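You operate a simulated robot arm through the tools that you are given. There is no shell and no other tool.

Carry out the task below with a simulated two-armed robot. There is one attempt and no reset: what you move stays moved.

Task
Stop the fan, close the duct clamp ring, restart, set the green gate to 5 mbar.
Fine: green suction gauge within half a mbar; blue gate untouched; the fan is left running.

The check looks at the end state, three seconds after you hand in, the way a careful person would. Anything else that was tipped, shoved, dropped, spilled or broken makes it a failure.

Robot
Two 7-joint arms with two-finger parallel grippers on one trunk, on a base that moves. Base frame: it is fixed to the floor where the robot stands at the start and does not move with it; the origin is under the middle of the robot, x ahead of it, y to its left, z up. Readings come in m, degrees, newtons and seconds.
The left shoulder is at the start at [0.07, 0.163, 1.145], the right one opposite. With the tool pointing down near the work surface each hand reaches from about 0.1 to 0.74 m from the robot's upright axis, wherever it stands, measured 20 degrees to its own side. Places, roughly: blue blast gate [1.3, -2.7, 1.2]; clamp ring lever [1, -3.1, 1]; dust fan switch [1.4, -2.6, 1.3]; green blast gate [1.2, -2.8, 1.2]. Payload 3.43 kg a hand.
Tool frame (each hand has its own): the origin (TCP) lies between the finger pads and is the grasp point; the fingertips stand 0.034 m ahead of it; z points along the fingers, y is the line along which they close. The gripper opens to 0.128 m. The fingers are 0.024 m wide and 0.012 m thick; the gripper's body (0.048 by 0.13 m) begins 0.096 m behind the TCP.
Orientation is told as [roll, pitch, yaw] about the base's x, y, z axes, in that order, counted from this pose: with the fingers straight down and closing along the base's y, the tool's x points along the base's -x, its y along +y and its z along -z.

Tools
- The arms move only by the tool nudge_tool. It takes "left_rows", "right_rows" or both (then of equal length, played together; a hand with none holds still); each is a list of rows, each an object of numbers (a shift or turn left out is 0, a gripper value left out holds the last): "dx", "dy", "dz": the shift along the tool's x, y, z in m; "wx", "wy", "wz": the turn, a rotation vector about the tool's x, y, z in degrees; "jaw": the gripper command, from -1 (shut) to 1 (fully open), values between in proportion. In form: [{"dx": .., "dy": .., "dz": .., "wx": .., "wy": .., "wz": .., "jaw": ..}, ...]. A call has 1 to 20 rows; each row is the pose to reach, as a shift and turn from the pose commanded when the call began, along the tool's axes at that moment. Rows are played at 5 a second. More than 0.05 m and 8.6 degrees between two rows, or a gripper value outside its range, and nothing of the call is played. Where a pose cannot be reached the arm comes as near as it can. A force on the tool above 80 N (or 10 N above the force at the start of the call, whichever is more), or a blocked arm, ends the call early, and 0.2 s more pass. The fingers move at their own pace (about 0.153 m/s each) and stop on an object; they squeeze with about 26 N. The grip force told is the motor's: it shows also when the fingers shut on nothing. Time passes only in rows, and 0.2 s behind the last, so rows that repeat a pose let the fingers close. It gives the time, the measured TCP pose, the force on the tool (base axes), the opening and the grip force at its end, in the units of the frame above (readings bear some noise), with the torque about the TCP (base axes, N m) and any sound that the robot's microphone picked up.
- Cameras (640 x 400 px; columns grow to the right, rows downward): "scene" is now at [0.1417, -0.0126, 1.3812]; the picture's right is [-0.14, -0.99, 0.00], its down [-0.49, 0.07, -0.87] and it looks along [0.86, -0.12, -0.49] (base axes); focal length 259 px, centre (320, 200). "left" rides on the left gripper at [0.076, 0.011, -0.16] in its tool frame; the picture's right is [-0.15, 0.99, 0.00], its down [-0.88, -0.13, -0.46] and it looks along [-0.45, -0.07, 0.89] (tool axes); focal length 234 px, centre (320, 200). "right" rides on the right gripper at [0.076, -0.011, -0.16] in its tool frame; the picture's right is [0.15, 0.99, 0.00], its down [-0.88, 0.13, -0.46] and it looks along [-0.45, 0.07, 0.89] (tool axes); focal length 234 px, centre (320, 200). There is no depth. A picture from a camera that has moved, and an enlarged one, comes with that camera's place and axes in the base frame and with its lens.
- camera(camera): a new picture of that camera. It takes no simulated time.
- slide_trunk(by): slides the trunk up (or, below 0, down) by that many m; the arms and the scene camera ride with it, the base frame stays. It gives what a move gives, with no picture.
- drive_base(legs): drives the robot by 1 to 6 legs, each [ahead, left, turn to the left] in m, m and degrees, along the robot's own axes; the way and the turn of a leg run together, so that a leg with both is an arc; at most 1.5 m and 180 degrees a leg. The arms and the cameras ride along, it lands a little off, and it stops where it bumps. It gives what a move gives.
- pan_tilt(pan, tilt): turns the head with the scene camera to pan (to the left, within 86 degrees either way) and tilt (down, from -29 to 69), counted from straight ahead of the robot. It gives what a move gives.
- close_up(camera, box): a new picture of the part [left, top, right, bottom] of that camera's present view, enlarged. It takes no simulated time.
- hand_in(): hands the job in; it is judged then, once.

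Nothing tells you exact positions but the pictures and the camera data. Unless the task says otherwise, let go and move clear before handing in.

The tools are called after ">>>" by a JSON object that holds its "fn" and its "kwargs". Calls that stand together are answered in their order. nudge_tool: Moves the arms, as the interface text tells. Its arguments: {"type":"object","properties":{"left_rows":{"type":"array","items":{"type":"object","properties":{"dx":{"type":"number"},"dy":{"type":"number"},"dz":{"type":"number"},"wx":{"type":"number"},"wy":{"type":"number"},"wz":{"type":"number"},"jaw":{"type":"number"}}}},"right_rows":{"type":"array","items":{"type":"object","properties":{"dx":{"type":"number"},"dy":{"type":"number"},"dz":{"type":"number"},"wx":{"type":"number"},"wy":{"type":"number"},"wz":{"type":"number"},"jaw":{"type":"number"}}}}},"required":[]} The other tools are called the same way: slide_trunk (by) moves the trunk up or down; drive_base (legs) drives the base; pan_tilt (pan, tilt) turns the head that bears the scene camera; camera (camera) takes a picture; close_up (camera, box) takes an enlarged picture of a part of a camera's view; hand_in () hands the job in.

At the start:

```text
clock: 0.0
left_tool_pos: [0.697, 0.2738, 1.1503]
left_tool_rot: [-0.1, -0.1, 0.1]
left_ft_force: [0.3, -0.7, 0.0]
left_moment: [-0.01, -0.04, -0.02]
left_width: 0.1279
left_finger_force: 0.0
right_tool_pos: [0.5868, -0.2625, 1.2039]
right_tool_rot: [0.0, -0.1, 0.0]
right_ft_force: [0.6, 0.1, 0.4]
right_moment: [0.04, 0.01, -0.03]
right_width: 0.1278
right_finger_force: 0.0
trunk travel left (down, up): [-0.625, 0.315]
robot x, y, heading: [-0.0021, -0.0011, 0.2]
head pan, tilt (commanded): [-7.9, 29.4]
```

scene: 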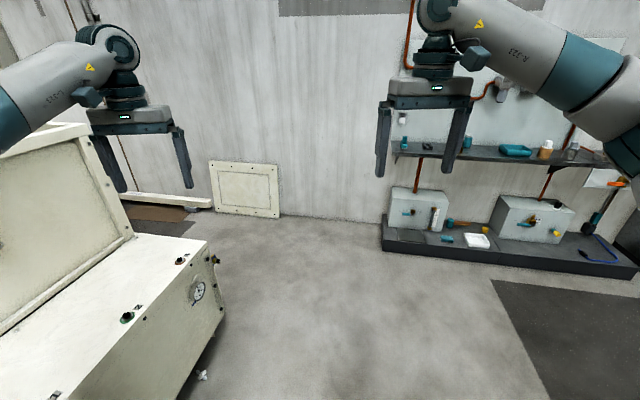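
right: 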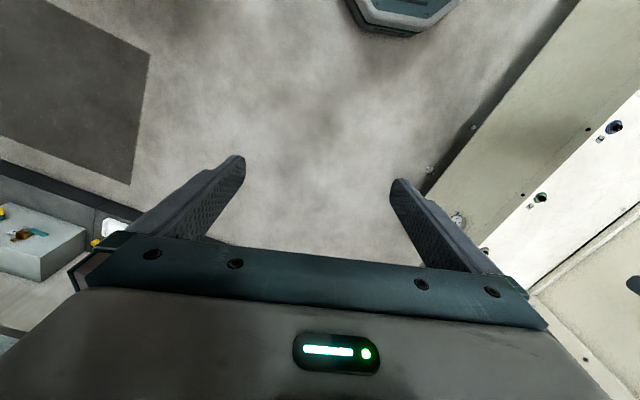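
left: 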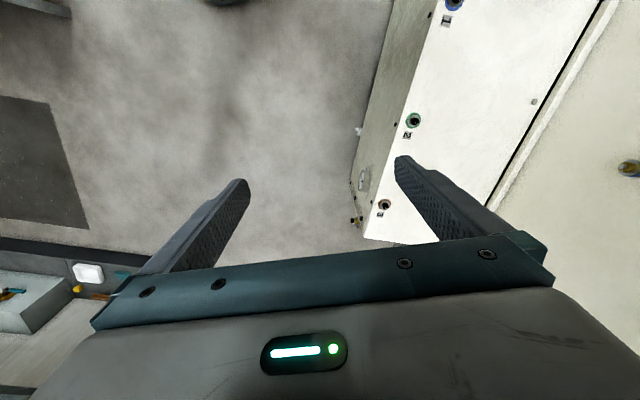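

I see a white cabinet at the left and a wall with shelves ahead; the fan, gates and clamp ring should be far to my right around y=-2.7. I will turn the head to the right and look before driving.

>>> {"fn": "pan_tilt", "kwargs": {"pan": -70, "tilt": 15}}

```text
clock: 1.3
left_tool_pos: [0.6951, 0.2742, 1.1513]
left_tool_rot: [-0.1, 0.0, -0.1]
left_ft_force: [-1.0, 0.2, -0.2]
left_moment: [-0.02, -0.02, -0.04]
left_width: 0.1281
left_finger_force: 0.0
right_tool_pos: [0.5869, -0.262, 1.2041]
right_tool_rot: [0.0, -0.1, -0.1]
right_ft_force: [-0.8, -0.3, 0.5]
right_moment: [0.0, 0.03, -0.03]
right_width: 0.128
right_finger_force: 0.1
trunk travel left (down, up): [-0.625, 0.315]
robot x, y, heading: [-0.0024, 0.0007, -0.3]
head pan, tilt (commanded): [-70.0, 15.0]
```

Head turned; now I take a picture toward the right.

>>> {"fn": "camera", "kwargs": {"camera": "scene"}}

```text
taken
camera scene: at [0.0839, -0.0879, 1.4045], right [-0.94, -0.34, 0.0], down [-0.09, 0.24, -0.97], along [0.33, -0.91, -0.26], focal length 259 px, centre (320, 200)
```

scene: 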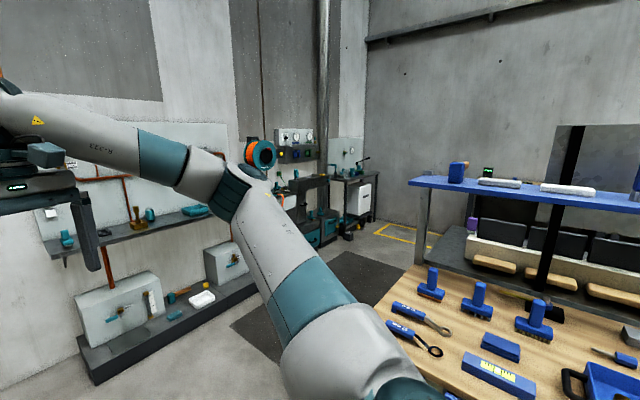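

I see a panel with gauges far off around pixel (295,140) and a work station next to it; a bench stands to the right. I'll enlarge this.

>>> {"fn": "close_up", "kwargs": {"camera": "scene", "box": [220, 100, 400, 260]}}

>>> {"fn": "close_up", "kwargs": {"camera": "scene", "box": [260, 115, 340, 165]}}

```text
2.50 times, centred on (310, 180) of scene
camera zoom: at [0.0839, -0.0879, 1.4045], right [-0.94, -0.34, 0.0], down [-0.09, 0.24, -0.97], along [0.33, -0.91, -0.26], focal length 648 px, centre (345, 250)
```

zoom: 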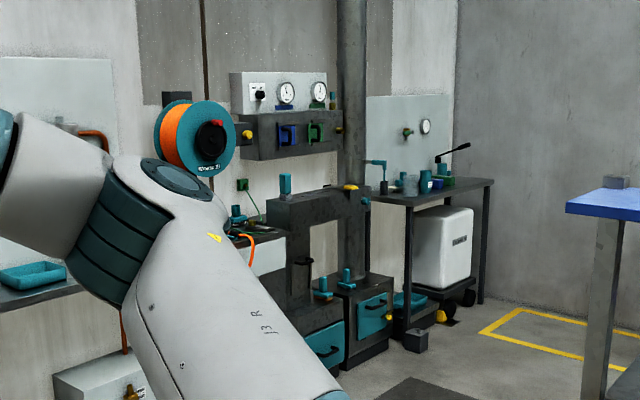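

```text
8.00 times, centred on (300, 140) of scene
camera zoom: at [0.0839, -0.0879, 1.4045], right [-0.94, -0.34, 0.0], down [-0.09, 0.24, -0.97], along [0.33, -0.91, -0.26], focal length 2075 px, centre (480, 680)
```

zoom: 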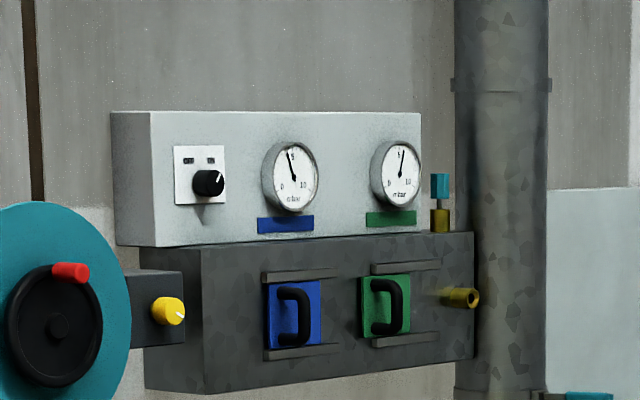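

The panel has a rotary switch, two gauges, and blue and green slide gates; a bench stands close at my right. I'll look at the free floor before I drive.

>>> {"fn": "pan_tilt", "kwargs": {"pan": -80, "tilt": 50}}

>>> {"fn": "camera", "kwargs": {"camera": "scene"}}

>>> {"fn": "pan_tilt", "kwargs": {"pan": -40, "tilt": 45}}

>>> {"fn": "camera", "kwargs": {"camera": "scene"}}

```text
clock: 2.3
left_tool_pos: [0.6967, 0.274, 1.1507]
left_tool_rot: [-0.1, 0.0, 0.1]
left_ft_force: [0.4, -0.4, 0.1]
left_moment: [-0.02, -0.01, 0.0]
left_width: 0.128
left_finger_force: 0.1
right_tool_pos: [0.5883, -0.2624, 1.2037]
right_tool_rot: [0.0, 0.0, -0.1]
right_ft_force: [-0.8, 0.7, 0.4]
right_moment: [-0.02, -0.01, 0.01]
right_width: 0.1279
right_finger_force: 0.1
trunk travel left (down, up): [-0.625, 0.315]
robot x, y, heading: [-0.0002, 0.0002, 0.2]
head pan, tilt (commanded): [-80.0, 50.0]
```

```text
taken
camera scene: at [0.0653, -0.076, 1.3508], right [-0.98, -0.17, 0.0], down [-0.13, 0.75, -0.64], along [0.11, -0.63, -0.77], focal length 259 px, centre (320, 200)
```

scene: 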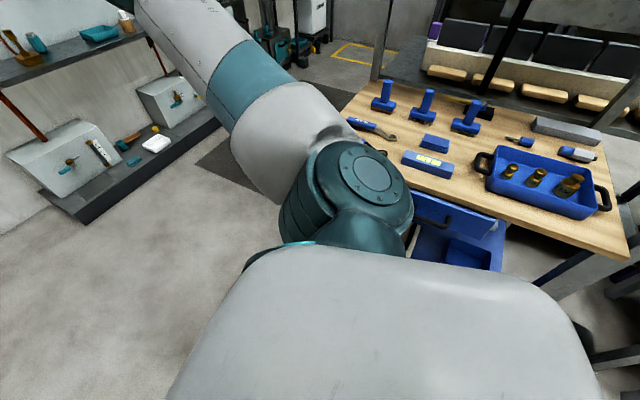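

```text
clock: 3.4
left_tool_pos: [0.6963, 0.2746, 1.1509]
left_tool_rot: [0.0, 0.0, 0.1]
left_ft_force: [0.2, 0.9, 0.3]
left_moment: [0.0, -0.04, -0.01]
left_width: 0.1281
left_finger_force: 0.1
right_tool_pos: [0.5875, -0.2617, 1.2042]
right_tool_rot: [0.0, -0.1, -0.1]
right_ft_force: [0.1, 0.3, 0.4]
right_moment: [0.0, -0.01, 0.0]
right_width: 0.128
right_finger_force: 0.0
trunk travel left (down, up): [-0.625, 0.315]
robot x, y, heading: [0.0024, -0.001, 0.1]
head pan, tilt (commanded): [-40.0, 45.0]
```

```text
taken
camera scene: at [0.1141, -0.0524, 1.3577], right [-0.64, -0.77, 0.0], down [-0.54, 0.46, -0.71], along [0.54, -0.45, -0.71], focal length 259 px, centre (320, 200)
```

scene: 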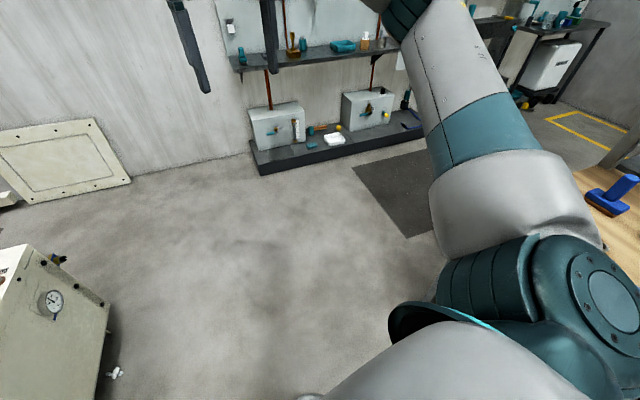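

The wall with the shelves runs slanted from about (1.7,-0.7) to (1.3,-2.3); the bench is at x<0.2 to my right and the cabinet at my left. I'll go ahead into the free floor, turn right, then look toward the station.

>>> {"fn": "drive_base", "kwargs": {"legs": [[0.4, 0, 0]]}}

>>> {"fn": "pan_tilt", "kwargs": {"pan": -70, "tilt": 25}}

>>> {"fn": "camera", "kwargs": {"camera": "scene"}}

```text
clock: 5.9
left_tool_pos: [1.097, 0.2719, 1.151]
left_tool_rot: [0.0, 0.0, 0.0]
left_ft_force: [0.6, 0.7, 0.1]
left_moment: [0.04, 0.0, 0.01]
left_width: 0.1282
left_finger_force: 0.1
right_tool_pos: [0.9854, -0.2641, 1.2036]
right_tool_rot: [0.1, 0.0, -0.1]
right_ft_force: [-0.3, -0.9, 0.0]
right_moment: [-0.02, 0.01, 0.0]
right_width: 0.1283
right_finger_force: 0.0
trunk travel left (down, up): [-0.625, 0.315]
robot x, y, heading: [0.4032, 0.0011, -0.1]
head pan, tilt (commanded): [-40.0, 45.0]
```

```text
clock: 6.8
left_tool_pos: [1.0953, 0.2723, 1.1502]
left_tool_rot: [0.0, -0.1, -0.1]
left_ft_force: [-0.2, -0.4, 0.6]
left_moment: [0.02, 0.01, 0.0]
left_width: 0.128
left_finger_force: 0.2
right_tool_pos: [0.9853, -0.2639, 1.2044]
right_tool_rot: [0.0, 0.0, -0.1]
right_ft_force: [-0.4, -0.8, 0.6]
right_moment: [0.01, -0.04, -0.02]
right_width: 0.1282
right_finger_force: 0.1
trunk travel left (down, up): [-0.625, 0.315]
robot x, y, heading: [0.3964, 0.0005, -0.0]
head pan, tilt (commanded): [-70.0, 25.0]
```

```text
taken
camera scene: at [0.482, -0.0873, 1.3882], right [-0.94, -0.34, 0.0], down [-0.14, 0.4, -0.91], along [0.31, -0.85, -0.42], focal length 259 px, centre (320, 200)
```

scene: 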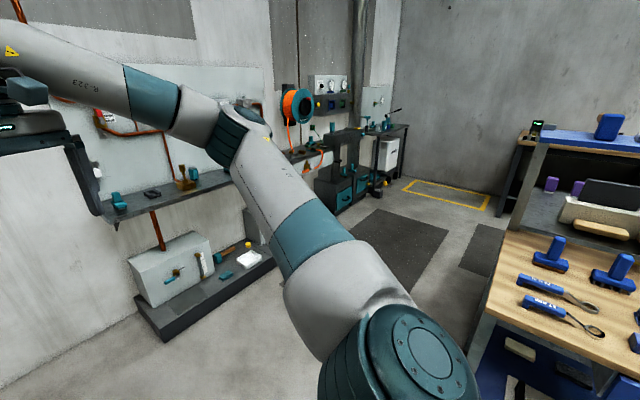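

The bench top is at z≈0.75 with its near corner at about (0.25,-0.75), below my hands, and the station lies down the aisle. I'll turn right in place, then look again.

>>> {"fn": "drive_base", "kwargs": {"legs": [[0.1, 0, 0], [0, 0, -80]]}}

>>> {"fn": "pan_tilt", "kwargs": {"pan": 5, "tilt": 25}}

>>> {"fn": "camera", "kwargs": {"camera": "scene"}}

```text
clock: 11.4
left_tool_pos: [0.8974, -0.6354, 1.1521]
left_tool_rot: [0.0, 0.1, -79.4]
left_ft_force: [0.3, 0.1, -0.5]
left_moment: [0.03, -0.01, 0.03]
left_width: 0.1283
left_finger_force: 0.1
right_tool_pos: [0.3488, -0.626, 1.2033]
right_tool_rot: [0.0, -0.1, -79.3]
right_ft_force: [-0.4, 0.7, -0.8]
right_moment: [0.0, 0.0, 0.01]
right_width: 0.1281
right_finger_force: 0.1
trunk travel left (down, up): [-0.625, 0.315]
robot x, y, heading: [0.5046, -0.0015, -79.4]
head pan, tilt (commanded): [-70.0, 25.0]
```

```text
clock: 12.9
left_tool_pos: [0.8973, -0.6354, 1.1506]
left_tool_rot: [-0.1, -0.1, -79.3]
left_ft_force: [-0.8, 1.1, -0.1]
left_moment: [0.02, -0.02, 0.03]
left_width: 0.1278
left_finger_force: 0.1
right_tool_pos: [0.3493, -0.6262, 1.2043]
right_tool_rot: [0.0, -0.1, -79.4]
right_ft_force: [-0.5, 0.6, 0.2]
right_moment: [-0.02, -0.02, -0.02]
right_width: 0.1281
right_finger_force: 0.1
trunk travel left (down, up): [-0.625, 0.315]
robot x, y, heading: [0.497, 0.0, -79.3]
head pan, tilt (commanded): [5.0, 25.0]
```

```text
taken
camera scene: at [0.5351, -0.1392, 1.3882], right [-0.96, -0.27, 0.0], down [-0.11, 0.41, -0.91], along [0.24, -0.87, -0.42], focal length 259 px, centre (320, 200)
```

scene: 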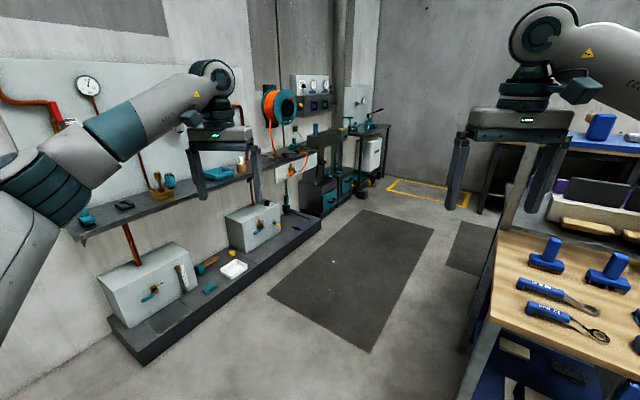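

The aisle is clear: the ledge and shelf edge run from about (1.69,-0.75) to (1.1,-2.14), and the station is beyond that. I'll drive about 0.9 m down the aisle, keeping x≈0.5.

>>> {"fn": "drive_base", "kwargs": {"legs": [[0.885, -0.167, 0]]}}

>>> {"fn": "pan_tilt", "kwargs": {"pan": 25, "tilt": 15}}

>>> {"fn": "camera", "kwargs": {"camera": "scene"}}

```text
clock: 17.6
left_tool_pos: [0.8932, -1.5315, 1.1507]
left_tool_rot: [0.0, 0.0, -79.4]
left_ft_force: [-0.8, 0.5, 0.4]
left_moment: [0.02, -0.01, -0.03]
left_width: 0.1277
left_finger_force: 0.1
right_tool_pos: [0.3446, -1.5231, 1.2045]
right_tool_rot: [0.0, 0.1, -79.3]
right_ft_force: [-0.3, -0.5, 0.8]
right_moment: [-0.03, 0.0, 0.01]
right_width: 0.128
right_finger_force: 0.0
trunk travel left (down, up): [-0.625, 0.315]
robot x, y, heading: [0.4923, -0.898, -79.6]
head pan, tilt (commanded): [5.0, 25.0]
```

```text
clock: 18.4
left_tool_pos: [0.8922, -1.5309, 1.1521]
left_tool_rot: [0.1, 0.0, -79.4]
left_ft_force: [0.5, -0.3, 0.0]
left_moment: [0.02, -0.01, 0.0]
left_width: 0.128
left_finger_force: 0.1
right_tool_pos: [0.3456, -1.5229, 1.2039]
right_tool_rot: [0.0, 0.0, -79.3]
right_ft_force: [0.9, 0.0, 0.3]
right_moment: [-0.01, 0.01, 0.02]
right_width: 0.1279
right_finger_force: 0.1
trunk travel left (down, up): [-0.625, 0.315]
robot x, y, heading: [0.4936, -0.8952, -79.4]
head pan, tilt (commanded): [25.0, 15.0]
```

```text
taken
camera scene: at [0.5597, -1.0221, 1.4044], right [-0.81, -0.58, 0.0], down [-0.15, 0.21, -0.97], along [0.56, -0.79, -0.26], focal length 259 px, centre (320, 200)
```

scene: 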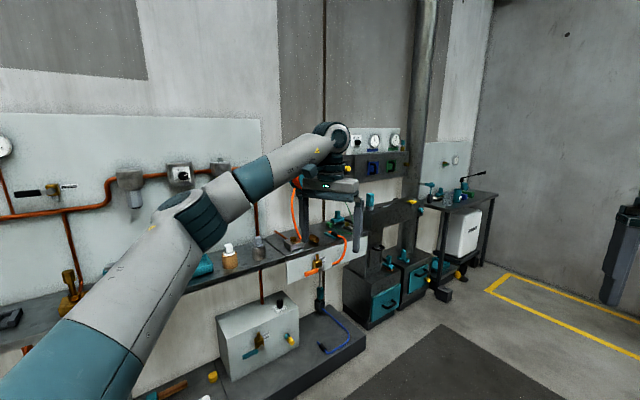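

>>> {"fn": "close_up", "kwargs": {"camera": "scene", "box": [330, 110, 490, 210]}}

>>> {"fn": "close_up", "kwargs": {"camera": "scene", "box": [330, 180, 490, 340]}}

```text
4.00 times, centred on (410, 160) of scene
camera zoom: at [0.5597, -1.0221, 1.4044], right [-0.81, -0.58, 0.0], down [-0.15, 0.21, -0.97], along [0.56, -0.79, -0.26], focal length 1037 px, centre (-40, 360)
```

zoom: 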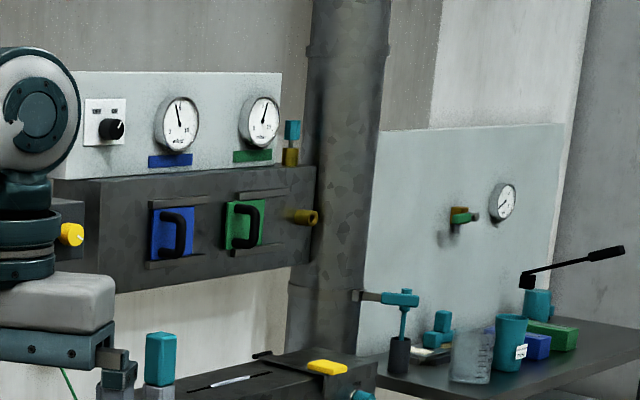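

```text
2.50 times, centred on (410, 260) of scene
camera zoom: at [0.5597, -1.0221, 1.4044], right [-0.81, -0.58, 0.0], down [-0.15, 0.21, -0.97], along [0.56, -0.79, -0.26], focal length 648 px, centre (95, 50)
```

zoom: 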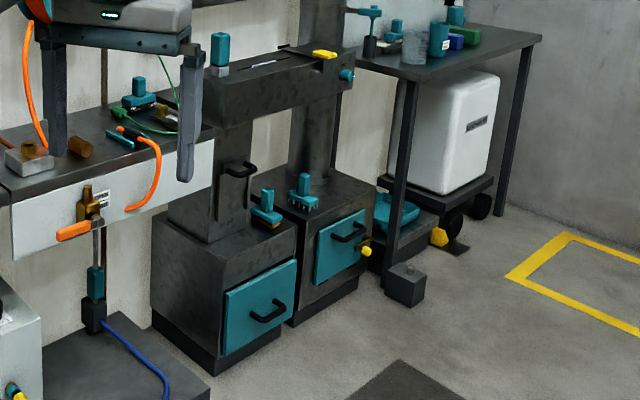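

The wall here faces about heading -20° (inward), with the panel face near (1.3,-2.7), gates at z≈1.16, the knob at z≈1.33 and the clamp ring lever on the duct near (1.0,-3.1,1.0). Before I turn toward the wall I pull both hands back so that they don't hit the shelf or cable reel.

>>> {"fn": "nudge_tool", "kwargs": {"left_rows": [{"dx": 0.04}, {"dx": 0.08}, {"dx": 0.12}, {"dx": 0.16}, {"dx": 0.2}, {"dx": 0.24}, {"dx": 0.28}, {"dx": 0.3}], "right_rows": [{"dx": 0.02}, {"dx": 0.04}, {"dx": 0.06}, {"dx": 0.08}, {"dx": 0.1}, {"dx": 0.12}, {"dx": 0.14}, {"dx": 0.16}]}}

>>> {"fn": "camera", "kwargs": {"camera": "scene"}}

```text
clock: 20.4
left_tool_pos: [0.8556, -1.2286, 1.1498]
left_tool_rot: [-0.7, 0.0, -78.1]
left_ft_force: [-0.9, 0.4, -0.1]
left_moment: [-0.04, 0.02, 0.01]
left_width: 0.1279
left_finger_force: 0.1
right_tool_pos: [0.3434, -1.371, 1.209]
right_tool_rot: [-1.1, -0.3, -77.3]
right_ft_force: [0.0, -0.7, 0.3]
right_moment: [0.0, 0.0, 0.01]
right_width: 0.1284
right_finger_force: 0.2
trunk travel left (down, up): [-0.625, 0.315]
robot x, y, heading: [0.4972, -0.9038, -77.8]
head pan, tilt (commanded): [25.0, 15.0]
stopped in row 8 (right hand): the arm was blocked; the commanded pose is now the measured one
```

```text
taken
camera scene: at [0.5761, -1.0235, 1.404], right [-0.8, -0.6, 0.01], down [-0.17, 0.21, -0.96], along [0.58, -0.77, -0.26], focal length 259 px, centre (320, 200)
```

scene: 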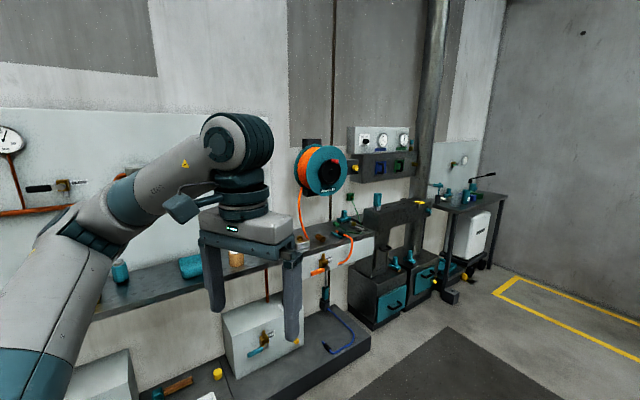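

The right arm was blocked by something while pulling back, and the base turned a bit. I'll look to the right side to see what the elbow touched.

>>> {"fn": "pan_tilt", "kwargs": {"pan": -70, "tilt": 30}}

>>> {"fn": "camera", "kwargs": {"camera": "scene"}}

>>> {"fn": "camera", "kwargs": {"camera": "right"}}

```text
clock: 22.1
left_tool_pos: [0.8558, -1.2329, 1.1483]
left_tool_rot: [-0.9, 0.2, -78.3]
left_ft_force: [0.4, 0.2, 0.4]
left_moment: [-0.03, 0.03, 0.02]
left_width: 0.1278
left_finger_force: 0.1
right_tool_pos: [0.3433, -1.3722, 1.207]
right_tool_rot: [-1.2, 0.0, -77.6]
right_ft_force: [0.0, -0.5, -0.7]
right_moment: [0.0, 0.02, 0.03]
right_width: 0.128
right_finger_force: 0.1
trunk travel left (down, up): [-0.625, 0.315]
robot x, y, heading: [0.498, -0.9006, -78.3]
head pan, tilt (commanded): [-70.0, 30.0]
```

```text
taken
camera scene: at [0.4448, -0.9981, 1.3814], right [-0.53, 0.85, 0.01], down [0.41, 0.26, -0.87], along [-0.74, -0.46, -0.49], focal length 259 px, centre (320, 200)
```

scene: 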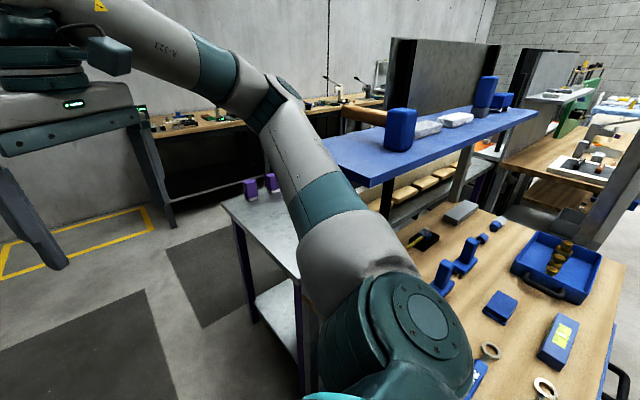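

```text
taken
camera right: at [0.3186, -1.2988, 1.3668], right [0.93, 0.36, -0.02], down [0.33, -0.83, 0.45], along [0.15, -0.43, -0.89], focal length 234 px, centre (320, 200)
```

right: 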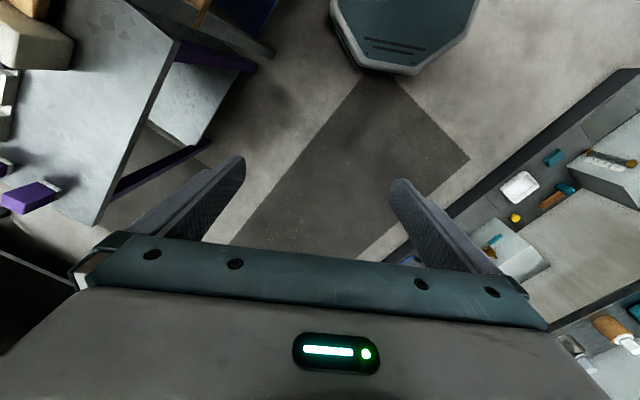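

The right elbow came against the blue upper shelf of the bench. I'll push the right hand forward again to free the elbow and check that nothing stands shifted.

>>> {"fn": "nudge_tool", "kwargs": {"right_rows": [{"dx": -0.03}, {"dx": -0.06}, {"dx": -0.09}, {"dx": -0.12}, {"dx": -0.15}]}}

>>> {"fn": "camera", "kwargs": {"camera": "scene"}}

```text
clock: 23.3
left_tool_pos: [0.8399, -1.2335, 1.1532]
left_tool_rot: [0.0, 0.1, -78.6]
left_ft_force: [-0.4, -0.9, -0.1]
left_moment: [0.01, -0.01, 0.02]
left_width: 0.128
left_finger_force: 0.0
right_tool_pos: [0.3571, -1.5188, 1.2044]
right_tool_rot: [-0.2, -0.2, -78.0]
right_ft_force: [0.5, 0.3, -0.2]
right_moment: [0.06, 0.0, 0.0]
right_width: 0.1281
right_finger_force: 0.1
trunk travel left (down, up): [-0.625, 0.315]
robot x, y, heading: [0.4908, -0.8992, -78.8]
head pan, tilt (commanded): [-70.0, 30.0]
```

```text
taken
camera scene: at [0.4267, -0.9986, 1.3801], right [-0.52, 0.85, 0.0], down [0.43, 0.26, -0.87], along [-0.74, -0.45, -0.5], focal length 259 px, centre (320, 200)
```

scene: 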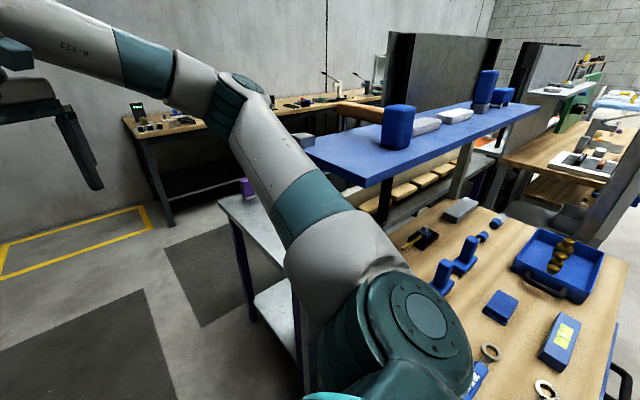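

The elbow is free and the shelf items look unchanged. I'll strafe left away from the bench and move further down the aisle.

>>> {"fn": "drive_base", "kwargs": {"legs": [[0, 0.15, 0], [0.7, -0.1, 0]]}}

>>> {"fn": "pan_tilt", "kwargs": {"pan": 40, "tilt": 20}}

>>> {"fn": "camera", "kwargs": {"camera": "scene"}}

```text
clock: 28.1
left_tool_pos: [1.0305, -1.8931, 1.1529]
left_tool_rot: [0.1, 0.0, -78.3]
left_ft_force: [0.3, 0.3, -0.8]
left_moment: [0.01, -0.01, 0.0]
left_width: 0.1283
left_finger_force: 0.1
right_tool_pos: [0.5471, -2.1777, 1.2053]
right_tool_rot: [-0.3, -0.1, -77.8]
right_ft_force: [0.4, 0.1, -0.2]
right_moment: [0.02, 0.0, -0.02]
right_width: 0.1281
right_finger_force: 0.0
trunk travel left (down, up): [-0.625, 0.315]
robot x, y, heading: [0.681, -1.5577, -78.2]
head pan, tilt (commanded): [-70.0, 30.0]
```

```text
clock: 30.0
left_tool_pos: [1.0299, -1.8928, 1.1535]
left_tool_rot: [-0.1, 0.1, -78.3]
left_ft_force: [0.2, -0.4, 0.7]
left_moment: [0.02, -0.01, 0.02]
left_width: 0.1282
left_finger_force: 0.0
right_tool_pos: [0.5481, -2.1778, 1.2058]
right_tool_rot: [-0.1, -0.1, -77.8]
right_ft_force: [-0.5, 0.2, -0.6]
right_moment: [-0.04, 0.0, -0.01]
right_width: 0.128
right_finger_force: 0.1
trunk travel left (down, up): [-0.625, 0.315]
robot x, y, heading: [0.6818, -1.5579, -78.3]
head pan, tilt (commanded): [40.0, 20.0]
```

```text
taken
camera scene: at [0.7662, -1.6686, 1.3963], right [-0.62, -0.78, 0.0], down [-0.27, 0.21, -0.94], along [0.74, -0.58, -0.34], focal length 259 px, centre (320, 200)
```

scene: 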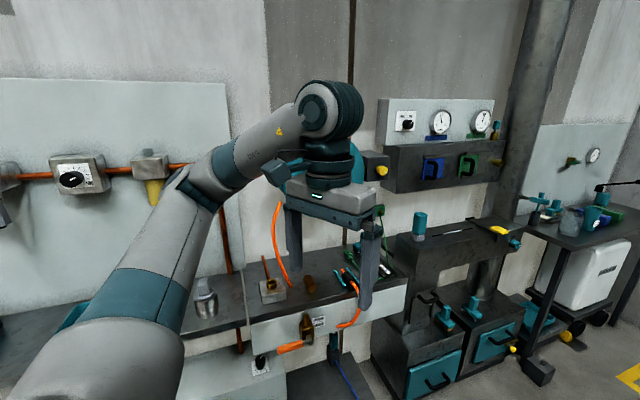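

Now I have a better view of the panel. I'll enlarge the panel and the duct area.

>>> {"fn": "close_up", "kwargs": {"camera": "scene", "box": [360, 80, 520, 200]}}

>>> {"fn": "close_up", "kwargs": {"camera": "scene", "box": [460, 130, 640, 260]}}

```text
3.33 times, centred on (440, 140) of scene
camera zoom: at [0.7662, -1.6686, 1.3963], right [-0.62, -0.78, 0.0], down [-0.27, 0.21, -0.94], along [0.74, -0.58, -0.34], focal length 864 px, centre (-80, 400)
```

zoom: 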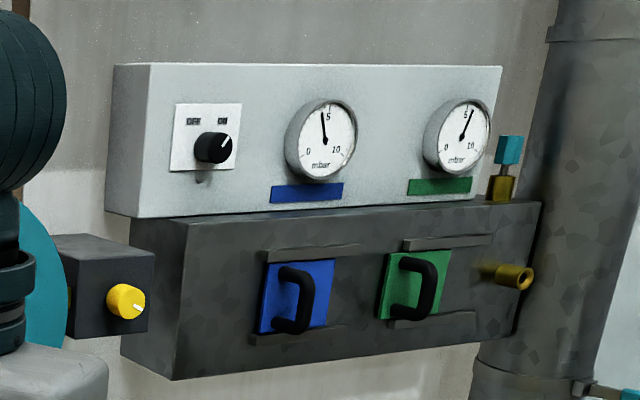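

```text
3.08 times, centred on (550, 195) of scene
camera zoom: at [0.7662, -1.6686, 1.3963], right [-0.62, -0.78, 0.0], down [-0.27, 0.21, -0.94], along [0.74, -0.58, -0.34], focal length 798 px, centre (-388, 215)
```

zoom: 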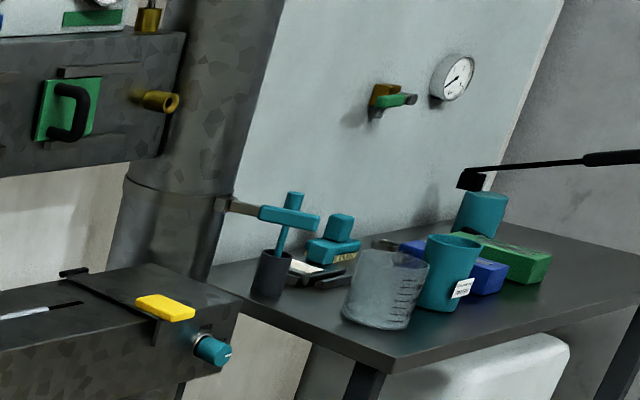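

The clamp lever sticks out from the duct seam (teal grip, near the small table), the fan knob points to ON, and the panel wall faces a heading near -21°. I'll move down, turn to face the panel from about 0.9 m, and look again.

>>> {"fn": "drive_base", "kwargs": {"legs": [[0.366, -0.208, 0], [0, 0, 57.3], [0, -0.38, 0]]}}

>>> {"fn": "pan_tilt", "kwargs": {"pan": -5, "tilt": 15}}

>>> {"fn": "camera", "kwargs": {"camera": "scene"}}

```text
clock: 37.1
left_tool_pos: [0.8743, -2.2215, 1.1539]
left_tool_rot: [0.0, 0.0, -21.8]
left_ft_force: [0.6, -0.1, 0.3]
left_moment: [0.01, -0.01, 0.02]
left_width: 0.1278
left_finger_force: 0.0
right_tool_pos: [0.8455, -2.7818, 1.2055]
right_tool_rot: [-0.2, -0.2, -21.2]
right_ft_force: [0.1, -1.0, 0.1]
right_moment: [-0.02, -0.01, 0.05]
right_width: 0.1279
right_finger_force: 0.2
trunk travel left (down, up): [-0.625, 0.315]
robot x, y, heading: [0.4067, -2.3306, -21.5]
head pan, tilt (commanded): [40.0, 20.0]
```

```text
clock: 38.3
left_tool_pos: [0.8736, -2.2214, 1.1527]
left_tool_rot: [0.0, 0.0, -21.8]
left_ft_force: [-0.7, 0.5, -0.2]
left_moment: [-0.01, -0.01, -0.02]
left_width: 0.1283
left_finger_force: 0.1
right_tool_pos: [0.8455, -2.7808, 1.2068]
right_tool_rot: [-0.3, -0.2, -21.3]
right_ft_force: [-0.3, 0.8, -0.7]
right_moment: [0.0, 0.03, 0.02]
right_width: 0.1277
right_finger_force: 0.0
trunk travel left (down, up): [-0.625, 0.315]
robot x, y, heading: [0.4048, -2.3301, -21.9]
head pan, tilt (commanded): [-5.0, 15.0]
```

```text
taken
camera scene: at [0.5374, -2.391, 1.4045], right [-0.45, -0.89, 0.0], down [-0.23, 0.12, -0.97], along [0.86, -0.43, -0.26], focal length 259 px, centre (320, 200)
```

scene: 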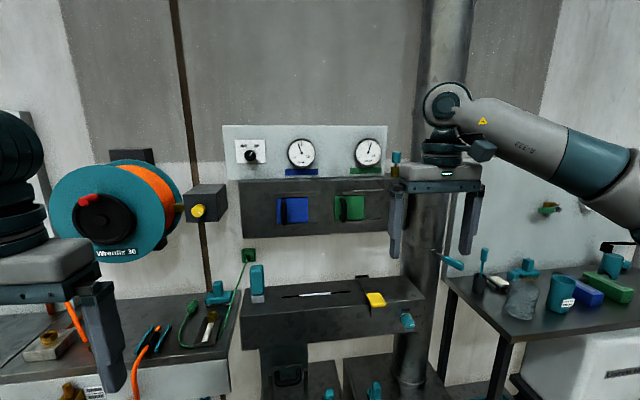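

Now the panel is nearly square in front of me: the knob, gauges and gates are clearly seen. I'll enlarge the panel and the clamp lever.

>>> {"fn": "close_up", "kwargs": {"camera": "scene", "box": [215, 110, 425, 240]}}

>>> {"fn": "close_up", "kwargs": {"camera": "scene", "box": [380, 190, 540, 300]}}

>>> {"fn": "close_up", "kwargs": {"camera": "scene", "box": [225, 130, 275, 170]}}

```text
3.05 times, centred on (320, 175) of scene
camera zoom: at [0.5374, -2.391, 1.4045], right [-0.45, -0.89, 0.0], down [-0.23, 0.12, -0.97], along [0.86, -0.43, -0.26], focal length 790 px, centre (320, 276)
```

zoom: 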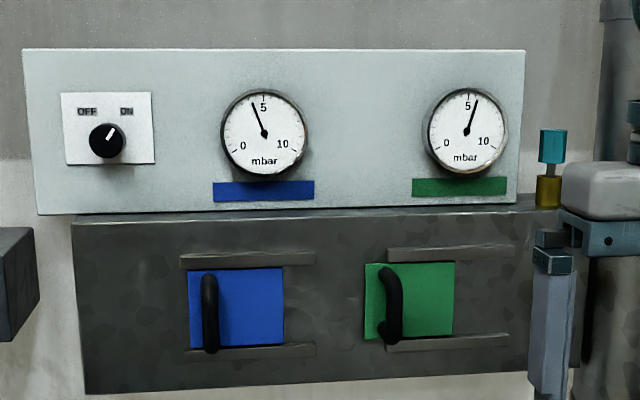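

```text
3.64 times, centred on (460, 245) of scene
camera zoom: at [0.5374, -2.391, 1.4045], right [-0.45, -0.89, 0.0], down [-0.23, 0.12, -0.97], along [0.86, -0.43, -0.26], focal length 943 px, centre (-189, 36)
```

zoom: 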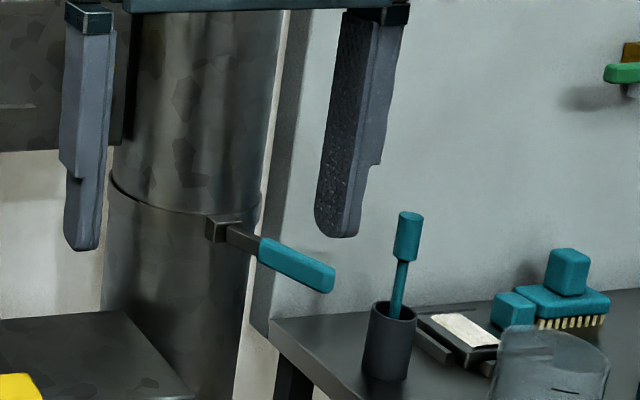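

```text
10.00 times, centred on (250, 150) of scene
camera zoom: at [0.5374, -2.391, 1.4045], right [-0.45, -0.89, 0.0], down [-0.23, 0.12, -0.97], along [0.86, -0.43, -0.26], focal length 2593 px, centre (1020, 700)
```

zoom: 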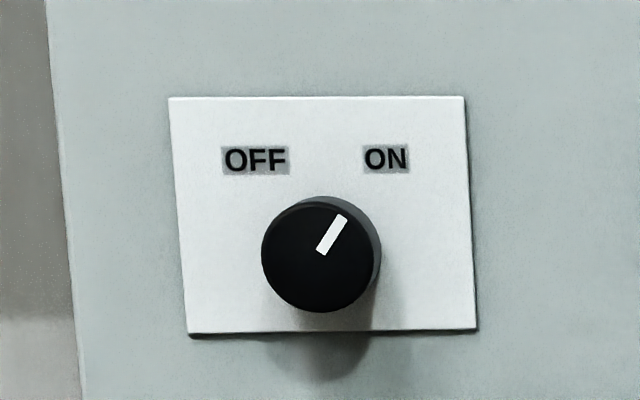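

Triangulating puts the knob face at about (1.37,-2.566,1.33), the green handle at (1.20,-2.81,1.165), the blue handle at (1.26,-2.63,1.165), and the lever from its hinge (1.08,-3.10,1.0) to its tip (0.98,-3.11,1.0). I need a better look at the clamp ring, so I take the right-hand camera's picture.

>>> {"fn": "camera", "kwargs": {"camera": "right"}}

>>> {"fn": "camera", "kwargs": {"camera": "left"}}

```text
taken
camera right: at [0.7702, -2.763, 1.3651], right [0.22, 0.97, 0.0], down [0.87, -0.2, 0.46], along [0.45, -0.11, -0.89], focal length 234 px, centre (320, 200)
```

right: 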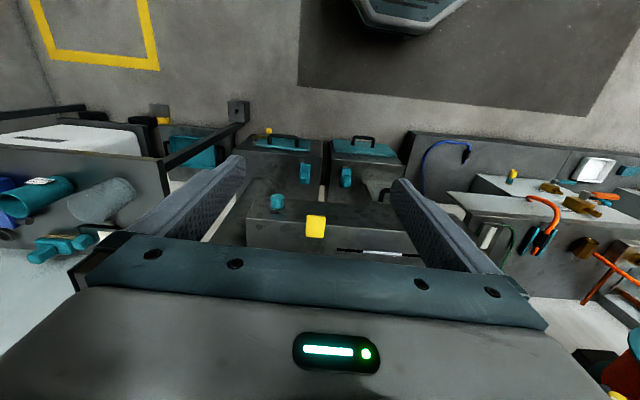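

```text
taken
camera left: at [0.8077, -2.1844, 1.3116], right [0.5, 0.86, 0.0], down [0.77, -0.45, 0.46], along [0.39, -0.23, -0.89], focal length 234 px, centre (320, 200)
```

left: 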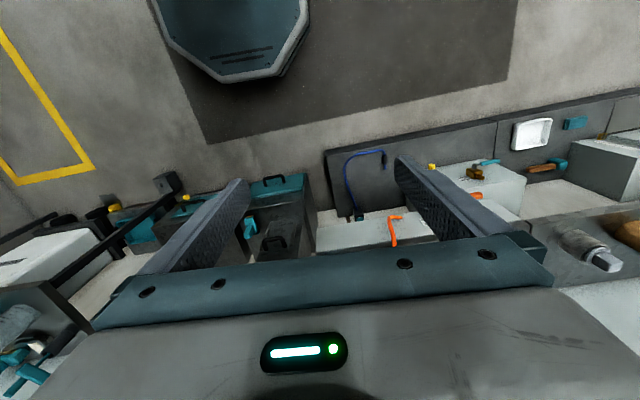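

The base front reaches about 0.28 m ahead of the axis, and the cabinet front is about 0.6 m ahead, so I can come about 0.2 m nearer. First I turn the right hand to point forward in this free space.

>>> {"fn": "nudge_tool", "kwargs": {"right_rows": [{"wy": -8}, {"wy": -16}, {"wy": -24}, {"wy": -32}, {"wy": -40}, {"wy": -48}, {"wy": -56}, {"wy": -64}, {"wy": -72}, {"wy": -80}, {"wy": -88}, {"wy": -90}]}}

>>> {"fn": "camera", "kwargs": {"camera": "scene"}}

>>> {"fn": "camera", "kwargs": {"camera": "right"}}

```text
clock: 40.9
left_tool_pos: [0.8743, -2.2222, 1.1523]
left_tool_rot: [0.1, -0.1, -21.8]
left_ft_force: [-0.1, 0.2, 0.1]
left_moment: [0.01, 0.01, -0.01]
left_width: 0.1279
left_finger_force: 0.0
right_tool_pos: [0.8741, -2.7941, 1.2138]
right_tool_rot: [-8.9, -88.6, -12.3]
right_ft_force: [-0.4, -0.8, -0.1]
right_moment: [0.0, 0.01, 0.0]
right_width: 0.1283
right_finger_force: 0.0
right hand out of reach, approached as far as the arm can: row 10, 11, 12
trunk travel left (down, up): [-0.625, 0.315]
robot x, y, heading: [0.4064, -2.3279, -22.0]
head pan, tilt (commanded): [-5.0, 15.0]
```

```text
taken
camera scene: at [0.5372, -2.3907, 1.4045], right [-0.45, -0.89, 0.0], down [-0.23, 0.12, -0.97], along [0.86, -0.44, -0.26], focal length 259 px, centre (320, 200)
```

scene: 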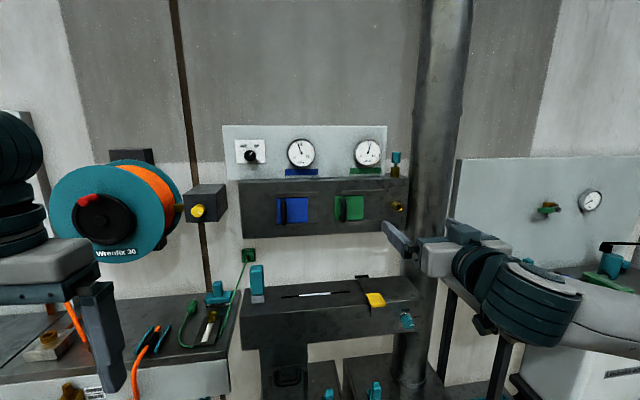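

```text
taken
camera right: at [0.7195, -2.746, 1.1425], right [0.35, 0.92, -0.15], down [-0.36, 0.28, 0.89], along [0.86, -0.26, 0.43], focal length 234 px, centre (320, 200)
```

right: 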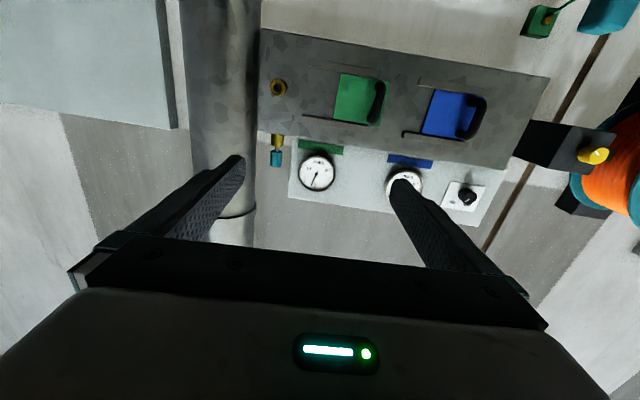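

The right hand now points forward; the left hand is tucked away clear of the reel. I'll come 0.18 m nearer to the panel.

>>> {"fn": "drive_base", "kwargs": {"legs": [[0.18, 0, 0]]}}

>>> {"fn": "pan_tilt", "kwargs": {"pan": -30, "tilt": 25}}

>>> {"fn": "camera", "kwargs": {"camera": "scene"}}

```text
clock: 42.4
left_tool_pos: [1.0423, -2.2882, 1.1537]
left_tool_rot: [0.0, 0.0, -21.7]
left_ft_force: [1.0, -0.5, 0.1]
left_moment: [0.04, 0.02, -0.03]
left_width: 0.1279
left_finger_force: 0.0
right_tool_pos: [1.0436, -2.8615, 1.2151]
right_tool_rot: [-8.4, -88.5, -12.7]
right_ft_force: [0.0, 0.0, -0.3]
right_moment: [0.0, -0.01, 0.01]
right_width: 0.1282
right_finger_force: 0.1
trunk travel left (down, up): [-0.625, 0.315]
robot x, y, heading: [0.5706, -2.3941, -21.7]
head pan, tilt (commanded): [-5.0, 15.0]
```

```text
clock: 43.3
left_tool_pos: [1.0415, -2.2882, 1.1531]
left_tool_rot: [0.0, 0.0, -21.8]
left_ft_force: [-0.1, -0.1, 0.1]
left_moment: [0.02, -0.02, -0.03]
left_width: 0.128
left_finger_force: 0.0
right_tool_pos: [1.0425, -2.861, 1.2137]
right_tool_rot: [-8.5, -88.5, -12.7]
right_ft_force: [-0.3, 0.7, 0.3]
right_moment: [-0.02, -0.02, 0.02]
right_width: 0.1285
right_finger_force: 0.0
trunk travel left (down, up): [-0.625, 0.315]
robot x, y, heading: [0.5763, -2.4004, -21.9]
head pan, tilt (commanded): [-30.0, 25.0]
```

```text
taken
camera scene: at [0.678, -2.4877, 1.3883], right [-0.78, -0.62, 0.0], down [-0.26, 0.33, -0.91], along [0.56, -0.71, -0.42], focal length 259 px, centre (320, 200)
```

scene: 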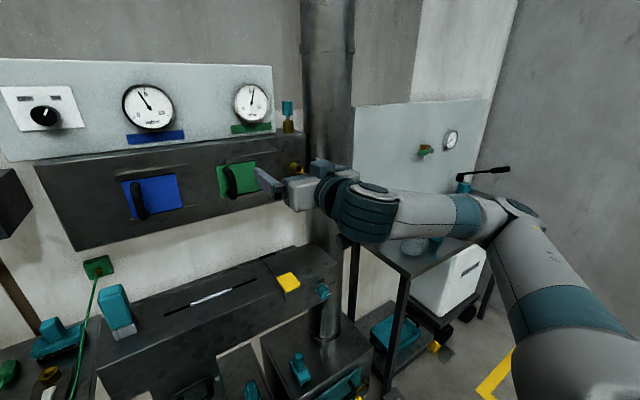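

The right hand is forward-pointing at about (1.04,-2.86,1.21). I'll raise it to knob height and move it left in front of the switch, staying about 10 cm off the face, with the fingers half closed and rolled +35° ready to turn the knob back.

>>> {"fn": "nudge_tool", "kwargs": {"right_rows": [{"dx": -0.03, "jaw": 0.1}, {"dx": -0.06}, {"dx": -0.09}, {"dx": -0.115, "dy": 0.02}, {"dx": -0.115, "dy": 0.06}, {"dx": -0.115, "dy": 0.1}, {"dx": -0.115, "dy": 0.14}, {"dx": -0.115, "dy": 0.18}, {"dx": -0.115, "dy": 0.22}, {"dx": -0.115, "dy": 0.26}, {"dx": -0.115, "dy": 0.3}, {"dx": -0.115, "dy": 0.34}, {"dx": -0.115, "dy": 0.38}, {"dx": -0.115, "dy": 0.39}]}}

>>> {"fn": "pan_tilt", "kwargs": {"pan": 0, "tilt": 15}}

>>> {"fn": "camera", "kwargs": {"camera": "scene"}}

>>> {"fn": "camera", "kwargs": {"camera": "right"}}

```text
clock: 46.3
left_tool_pos: [1.0417, -2.2891, 1.153]
left_tool_rot: [0.0, 0.0, -21.7]
left_ft_force: [0.4, 0.1, 0.6]
left_moment: [0.02, -0.04, -0.03]
left_width: 0.1282
left_finger_force: 0.0
right_tool_pos: [1.1857, -2.4988, 1.3272]
right_tool_rot: [-7.2, -88.5, -13.9]
right_ft_force: [0.1, -0.4, -0.1]
right_moment: [-0.01, 0.0, -0.02]
right_width: 0.0703
right_finger_force: 0.1
trunk travel left (down, up): [-0.625, 0.315]
robot x, y, heading: [0.5743, -2.3951, -21.8]
head pan, tilt (commanded): [-30.0, 25.0]
```

```text
clock: 47.2
left_tool_pos: [1.0413, -2.2882, 1.1535]
left_tool_rot: [0.0, 0.1, -21.7]
left_ft_force: [-0.1, -0.6, 0.0]
left_moment: [-0.01, 0.0, 0.02]
left_width: 0.128
left_finger_force: 0.0
right_tool_pos: [1.1854, -2.4975, 1.3258]
right_tool_rot: [-8.6, -88.5, -12.6]
right_ft_force: [0.2, 0.0, -0.9]
right_moment: [-0.02, 0.01, 0.02]
right_width: 0.0704
right_finger_force: 0.1
trunk travel left (down, up): [-0.625, 0.315]
robot x, y, heading: [0.5747, -2.397, -21.6]
head pan, tilt (commanded): [0.0, 15.0]
```

```text
taken
camera scene: at [0.7082, -2.4501, 1.4045], right [-0.37, -0.93, 0.0], down [-0.24, 0.1, -0.97], along [0.9, -0.36, -0.26], focal length 259 px, centre (320, 200)
```

scene: 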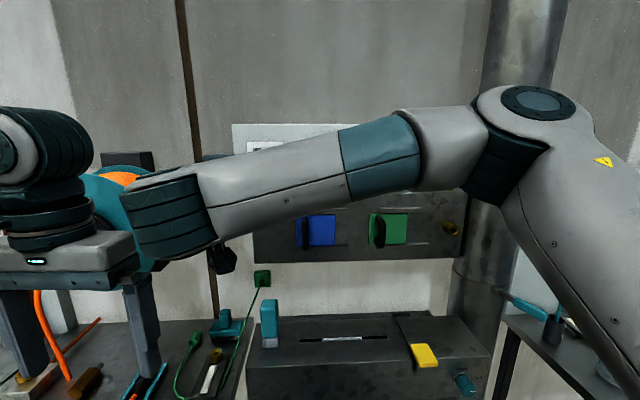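

```text
taken
camera right: at [1.0303, -2.4493, 1.2546], right [0.35, 0.92, -0.15], down [-0.36, 0.28, 0.89], along [0.87, -0.26, 0.43], focal length 234 px, centre (320, 200)
```

right: 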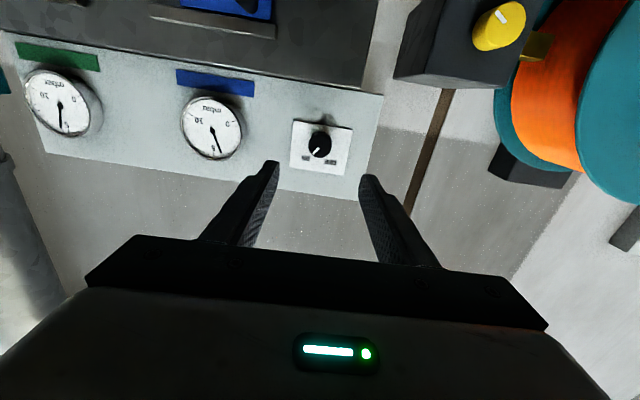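

The knob is straight ahead of the right hand (right-camera check gives (1.37,-2.567,1.332)), but the right wrist is close to the left hand. I'll move the left hand further left, and roll the right hand +35° clockwise to line up with the ON pointer.

>>> {"fn": "nudge_tool", "kwargs": {"left_rows": [{"dy": 0.03}, {"dy": 0.06}, {"dy": 0.09}, {"dy": 0.1}, {"dy": 0.1}, {"dy": 0.1}], "right_rows": [{}, {"wz": 7}, {"wz": 14}, {"wz": 21}, {"wz": 28}, {"wz": 35}]}}

>>> {"fn": "camera", "kwargs": {"camera": "right"}}

>>> {"fn": "camera", "kwargs": {"camera": "scene"}}

```text
clock: 48.6
left_tool_pos: [1.0785, -2.1971, 1.1544]
left_tool_rot: [0.0, 0.0, -21.7]
left_ft_force: [0.5, -0.1, -0.2]
left_moment: [-0.03, -0.02, -0.02]
left_width: 0.1278
left_finger_force: 0.1
right_tool_pos: [1.1877, -2.4983, 1.3273]
right_tool_rot: [87.4, -55.1, -109.2]
right_ft_force: [-0.3, 0.3, 0.2]
right_moment: [-0.02, 0.0, -0.04]
right_width: 0.0702
right_finger_force: 0.1
trunk travel left (down, up): [-0.625, 0.315]
robot x, y, heading: [0.5733, -2.3987, -21.7]
head pan, tilt (commanded): [0.0, 15.0]
```

```text
taken
camera right: at [1.0474, -2.4066, 1.2631], right [0.33, 0.83, 0.45], down [-0.55, -0.21, 0.81], along [0.77, -0.51, 0.39], focal length 234 px, centre (320, 200)
```

right: 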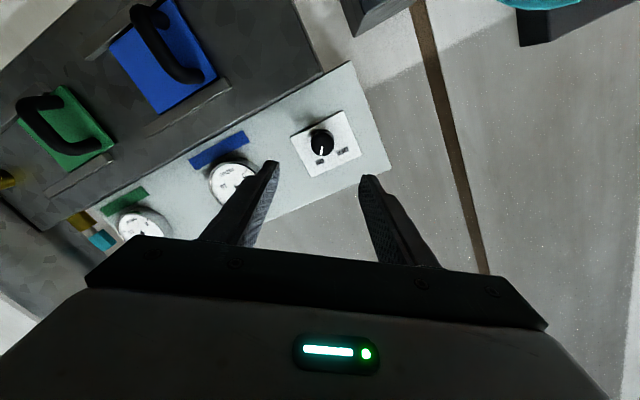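

```text
taken
camera scene: at [0.7082, -2.4499, 1.4045], right [-0.37, -0.93, 0.0], down [-0.24, 0.1, -0.97], along [0.9, -0.36, -0.26], focal length 259 px, centre (320, 200)
```

scene: 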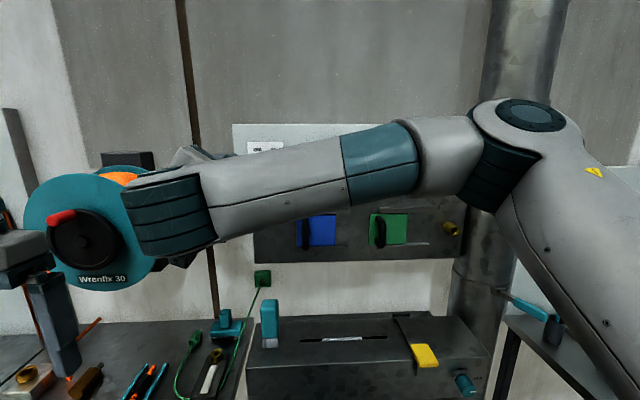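

The hand is aligned with the knob pointer. I'll advance most of the way toward the knob, then check.

>>> {"fn": "nudge_tool", "kwargs": {"right_rows": [{"dx": -0.003, "dy": 0.002, "dz": 0.03}, {"dx": -0.006, "dy": 0.004, "dz": 0.06}, {"dx": -0.0066, "dy": 0.0047, "dz": 0.09}, {"dx": -0.0066, "dy": 0.0047, "dz": 0.12}, {"dx": -0.0066, "dy": 0.0047, "dz": 0.135}]}}

>>> {"fn": "camera", "kwargs": {"camera": "right"}}

```text
clock: 49.8
left_tool_pos: [1.0781, -2.1959, 1.1535]
left_tool_rot: [0.0, 0.0, -21.7]
left_ft_force: [0.4, -0.5, 0.2]
left_moment: [0.01, -0.01, 0.02]
left_width: 0.1282
left_finger_force: 0.1
right_tool_pos: [1.3151, -2.5473, 1.3326]
right_tool_rot: [87.5, -55.3, -109.1]
right_ft_force: [1.2, 0.0, -0.3]
right_moment: [-0.01, 0.01, -0.02]
right_width: 0.0704
right_finger_force: 0.1
trunk travel left (down, up): [-0.625, 0.315]
robot x, y, heading: [0.5735, -2.3942, -21.7]
head pan, tilt (commanded): [0.0, 15.0]
```

```text
taken
camera right: at [1.1751, -2.456, 1.2679], right [0.33, 0.83, 0.44], down [-0.55, -0.21, 0.81], along [0.77, -0.51, 0.39], focal length 234 px, centre (320, 200)
```

right: 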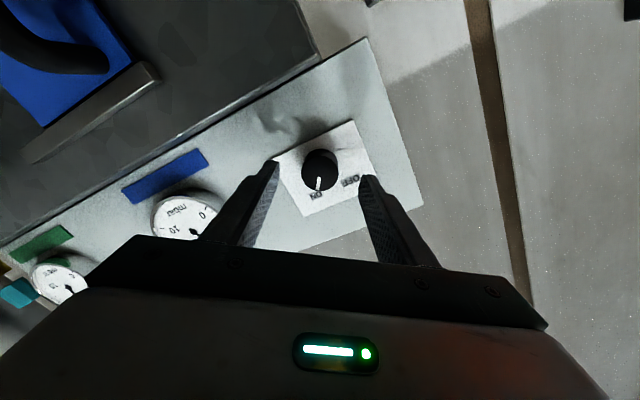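

The knob is centred between the fingers (offset about 3 mm). I'll advance the last 3.7 cm and close on the knob.

>>> {"fn": "nudge_tool", "kwargs": {"right_rows": [{"dx": -0.003, "dz": 0.015}, {"dx": -0.003, "dz": 0.03}, {"dx": -0.003, "dz": 0.037}, {"dx": -0.003, "dz": 0.037}]}}

>>> {"fn": "camera", "kwargs": {"camera": "right"}}

```text
clock: 50.8
left_tool_pos: [1.0727, -2.1945, 1.1563]
left_tool_rot: [-0.1, -0.3, -21.7]
left_ft_force: [-0.4, 0.4, 0.1]
left_moment: [0.0, -0.01, -0.04]
left_width: 0.1281
left_finger_force: 0.1
right_tool_pos: [1.3398, -2.5576, 1.3347]
right_tool_rot: [87.6, -55.2, -109.0]
right_ft_force: [-33.2, 10.0, -15.8]
right_moment: [-0.54, -0.04, 1.22]
right_width: 0.0637
right_finger_force: 0.0
trunk travel left (down, up): [-0.625, 0.315]
robot x, y, heading: [0.5728, -2.398, -21.7]
head pan, tilt (commanded): [0.0, 15.0]
```

```text
taken
camera right: at [1.2005, -2.4665, 1.2697], right [0.33, 0.83, 0.44], down [-0.55, -0.21, 0.81], along [0.77, -0.51, 0.39], focal length 234 px, centre (320, 200)
```

right: 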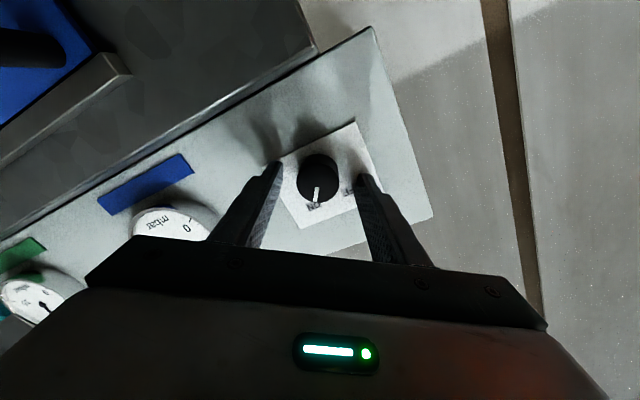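

The fingertips touched the switch plate (33 N), so the knob is between the pads already. I'll back off about 1.4 cm of command to unload, then close on the knob.

>>> {"fn": "nudge_tool", "kwargs": {"right_rows": [{"dz": -0.007}, {"dz": -0.014}, {"dz": -0.014}, {"dz": -0.014, "jaw": -0.2}, {"dz": -0.014, "jaw": -0.5}, {"dz": -0.014, "jaw": -0.8}, {"dz": -0.014, "jaw": -0.8}]}}

>>> {"fn": "camera", "kwargs": {"camera": "right"}}

```text
clock: 52.4
left_tool_pos: [1.0779, -2.1962, 1.1526]
left_tool_rot: [0.0, 0.0, -21.7]
left_ft_force: [-0.4, -0.6, -0.2]
left_moment: [0.0, 0.02, 0.0]
left_width: 0.1281
left_finger_force: 0.1
right_tool_pos: [1.3338, -2.5578, 1.3358]
right_tool_rot: [87.6, -55.3, -109.2]
right_ft_force: [7.1, -1.4, 6.9]
right_moment: [-0.26, -0.86, 0.78]
right_width: 0.0344
right_finger_force: 45.0
trunk travel left (down, up): [-0.625, 0.315]
robot x, y, heading: [0.5746, -2.3982, -21.6]
head pan, tilt (commanded): [0.0, 15.0]
```

```text
taken
camera right: at [1.195, -2.4661, 1.2705], right [0.33, 0.83, 0.44], down [-0.55, -0.21, 0.81], along [0.77, -0.51, 0.39], focal length 234 px, centre (320, 200)
```

right: 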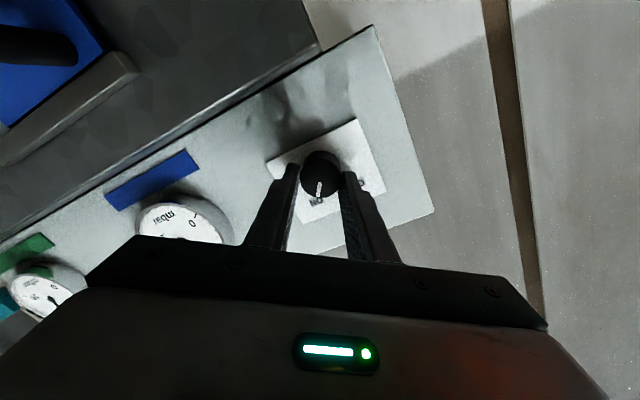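

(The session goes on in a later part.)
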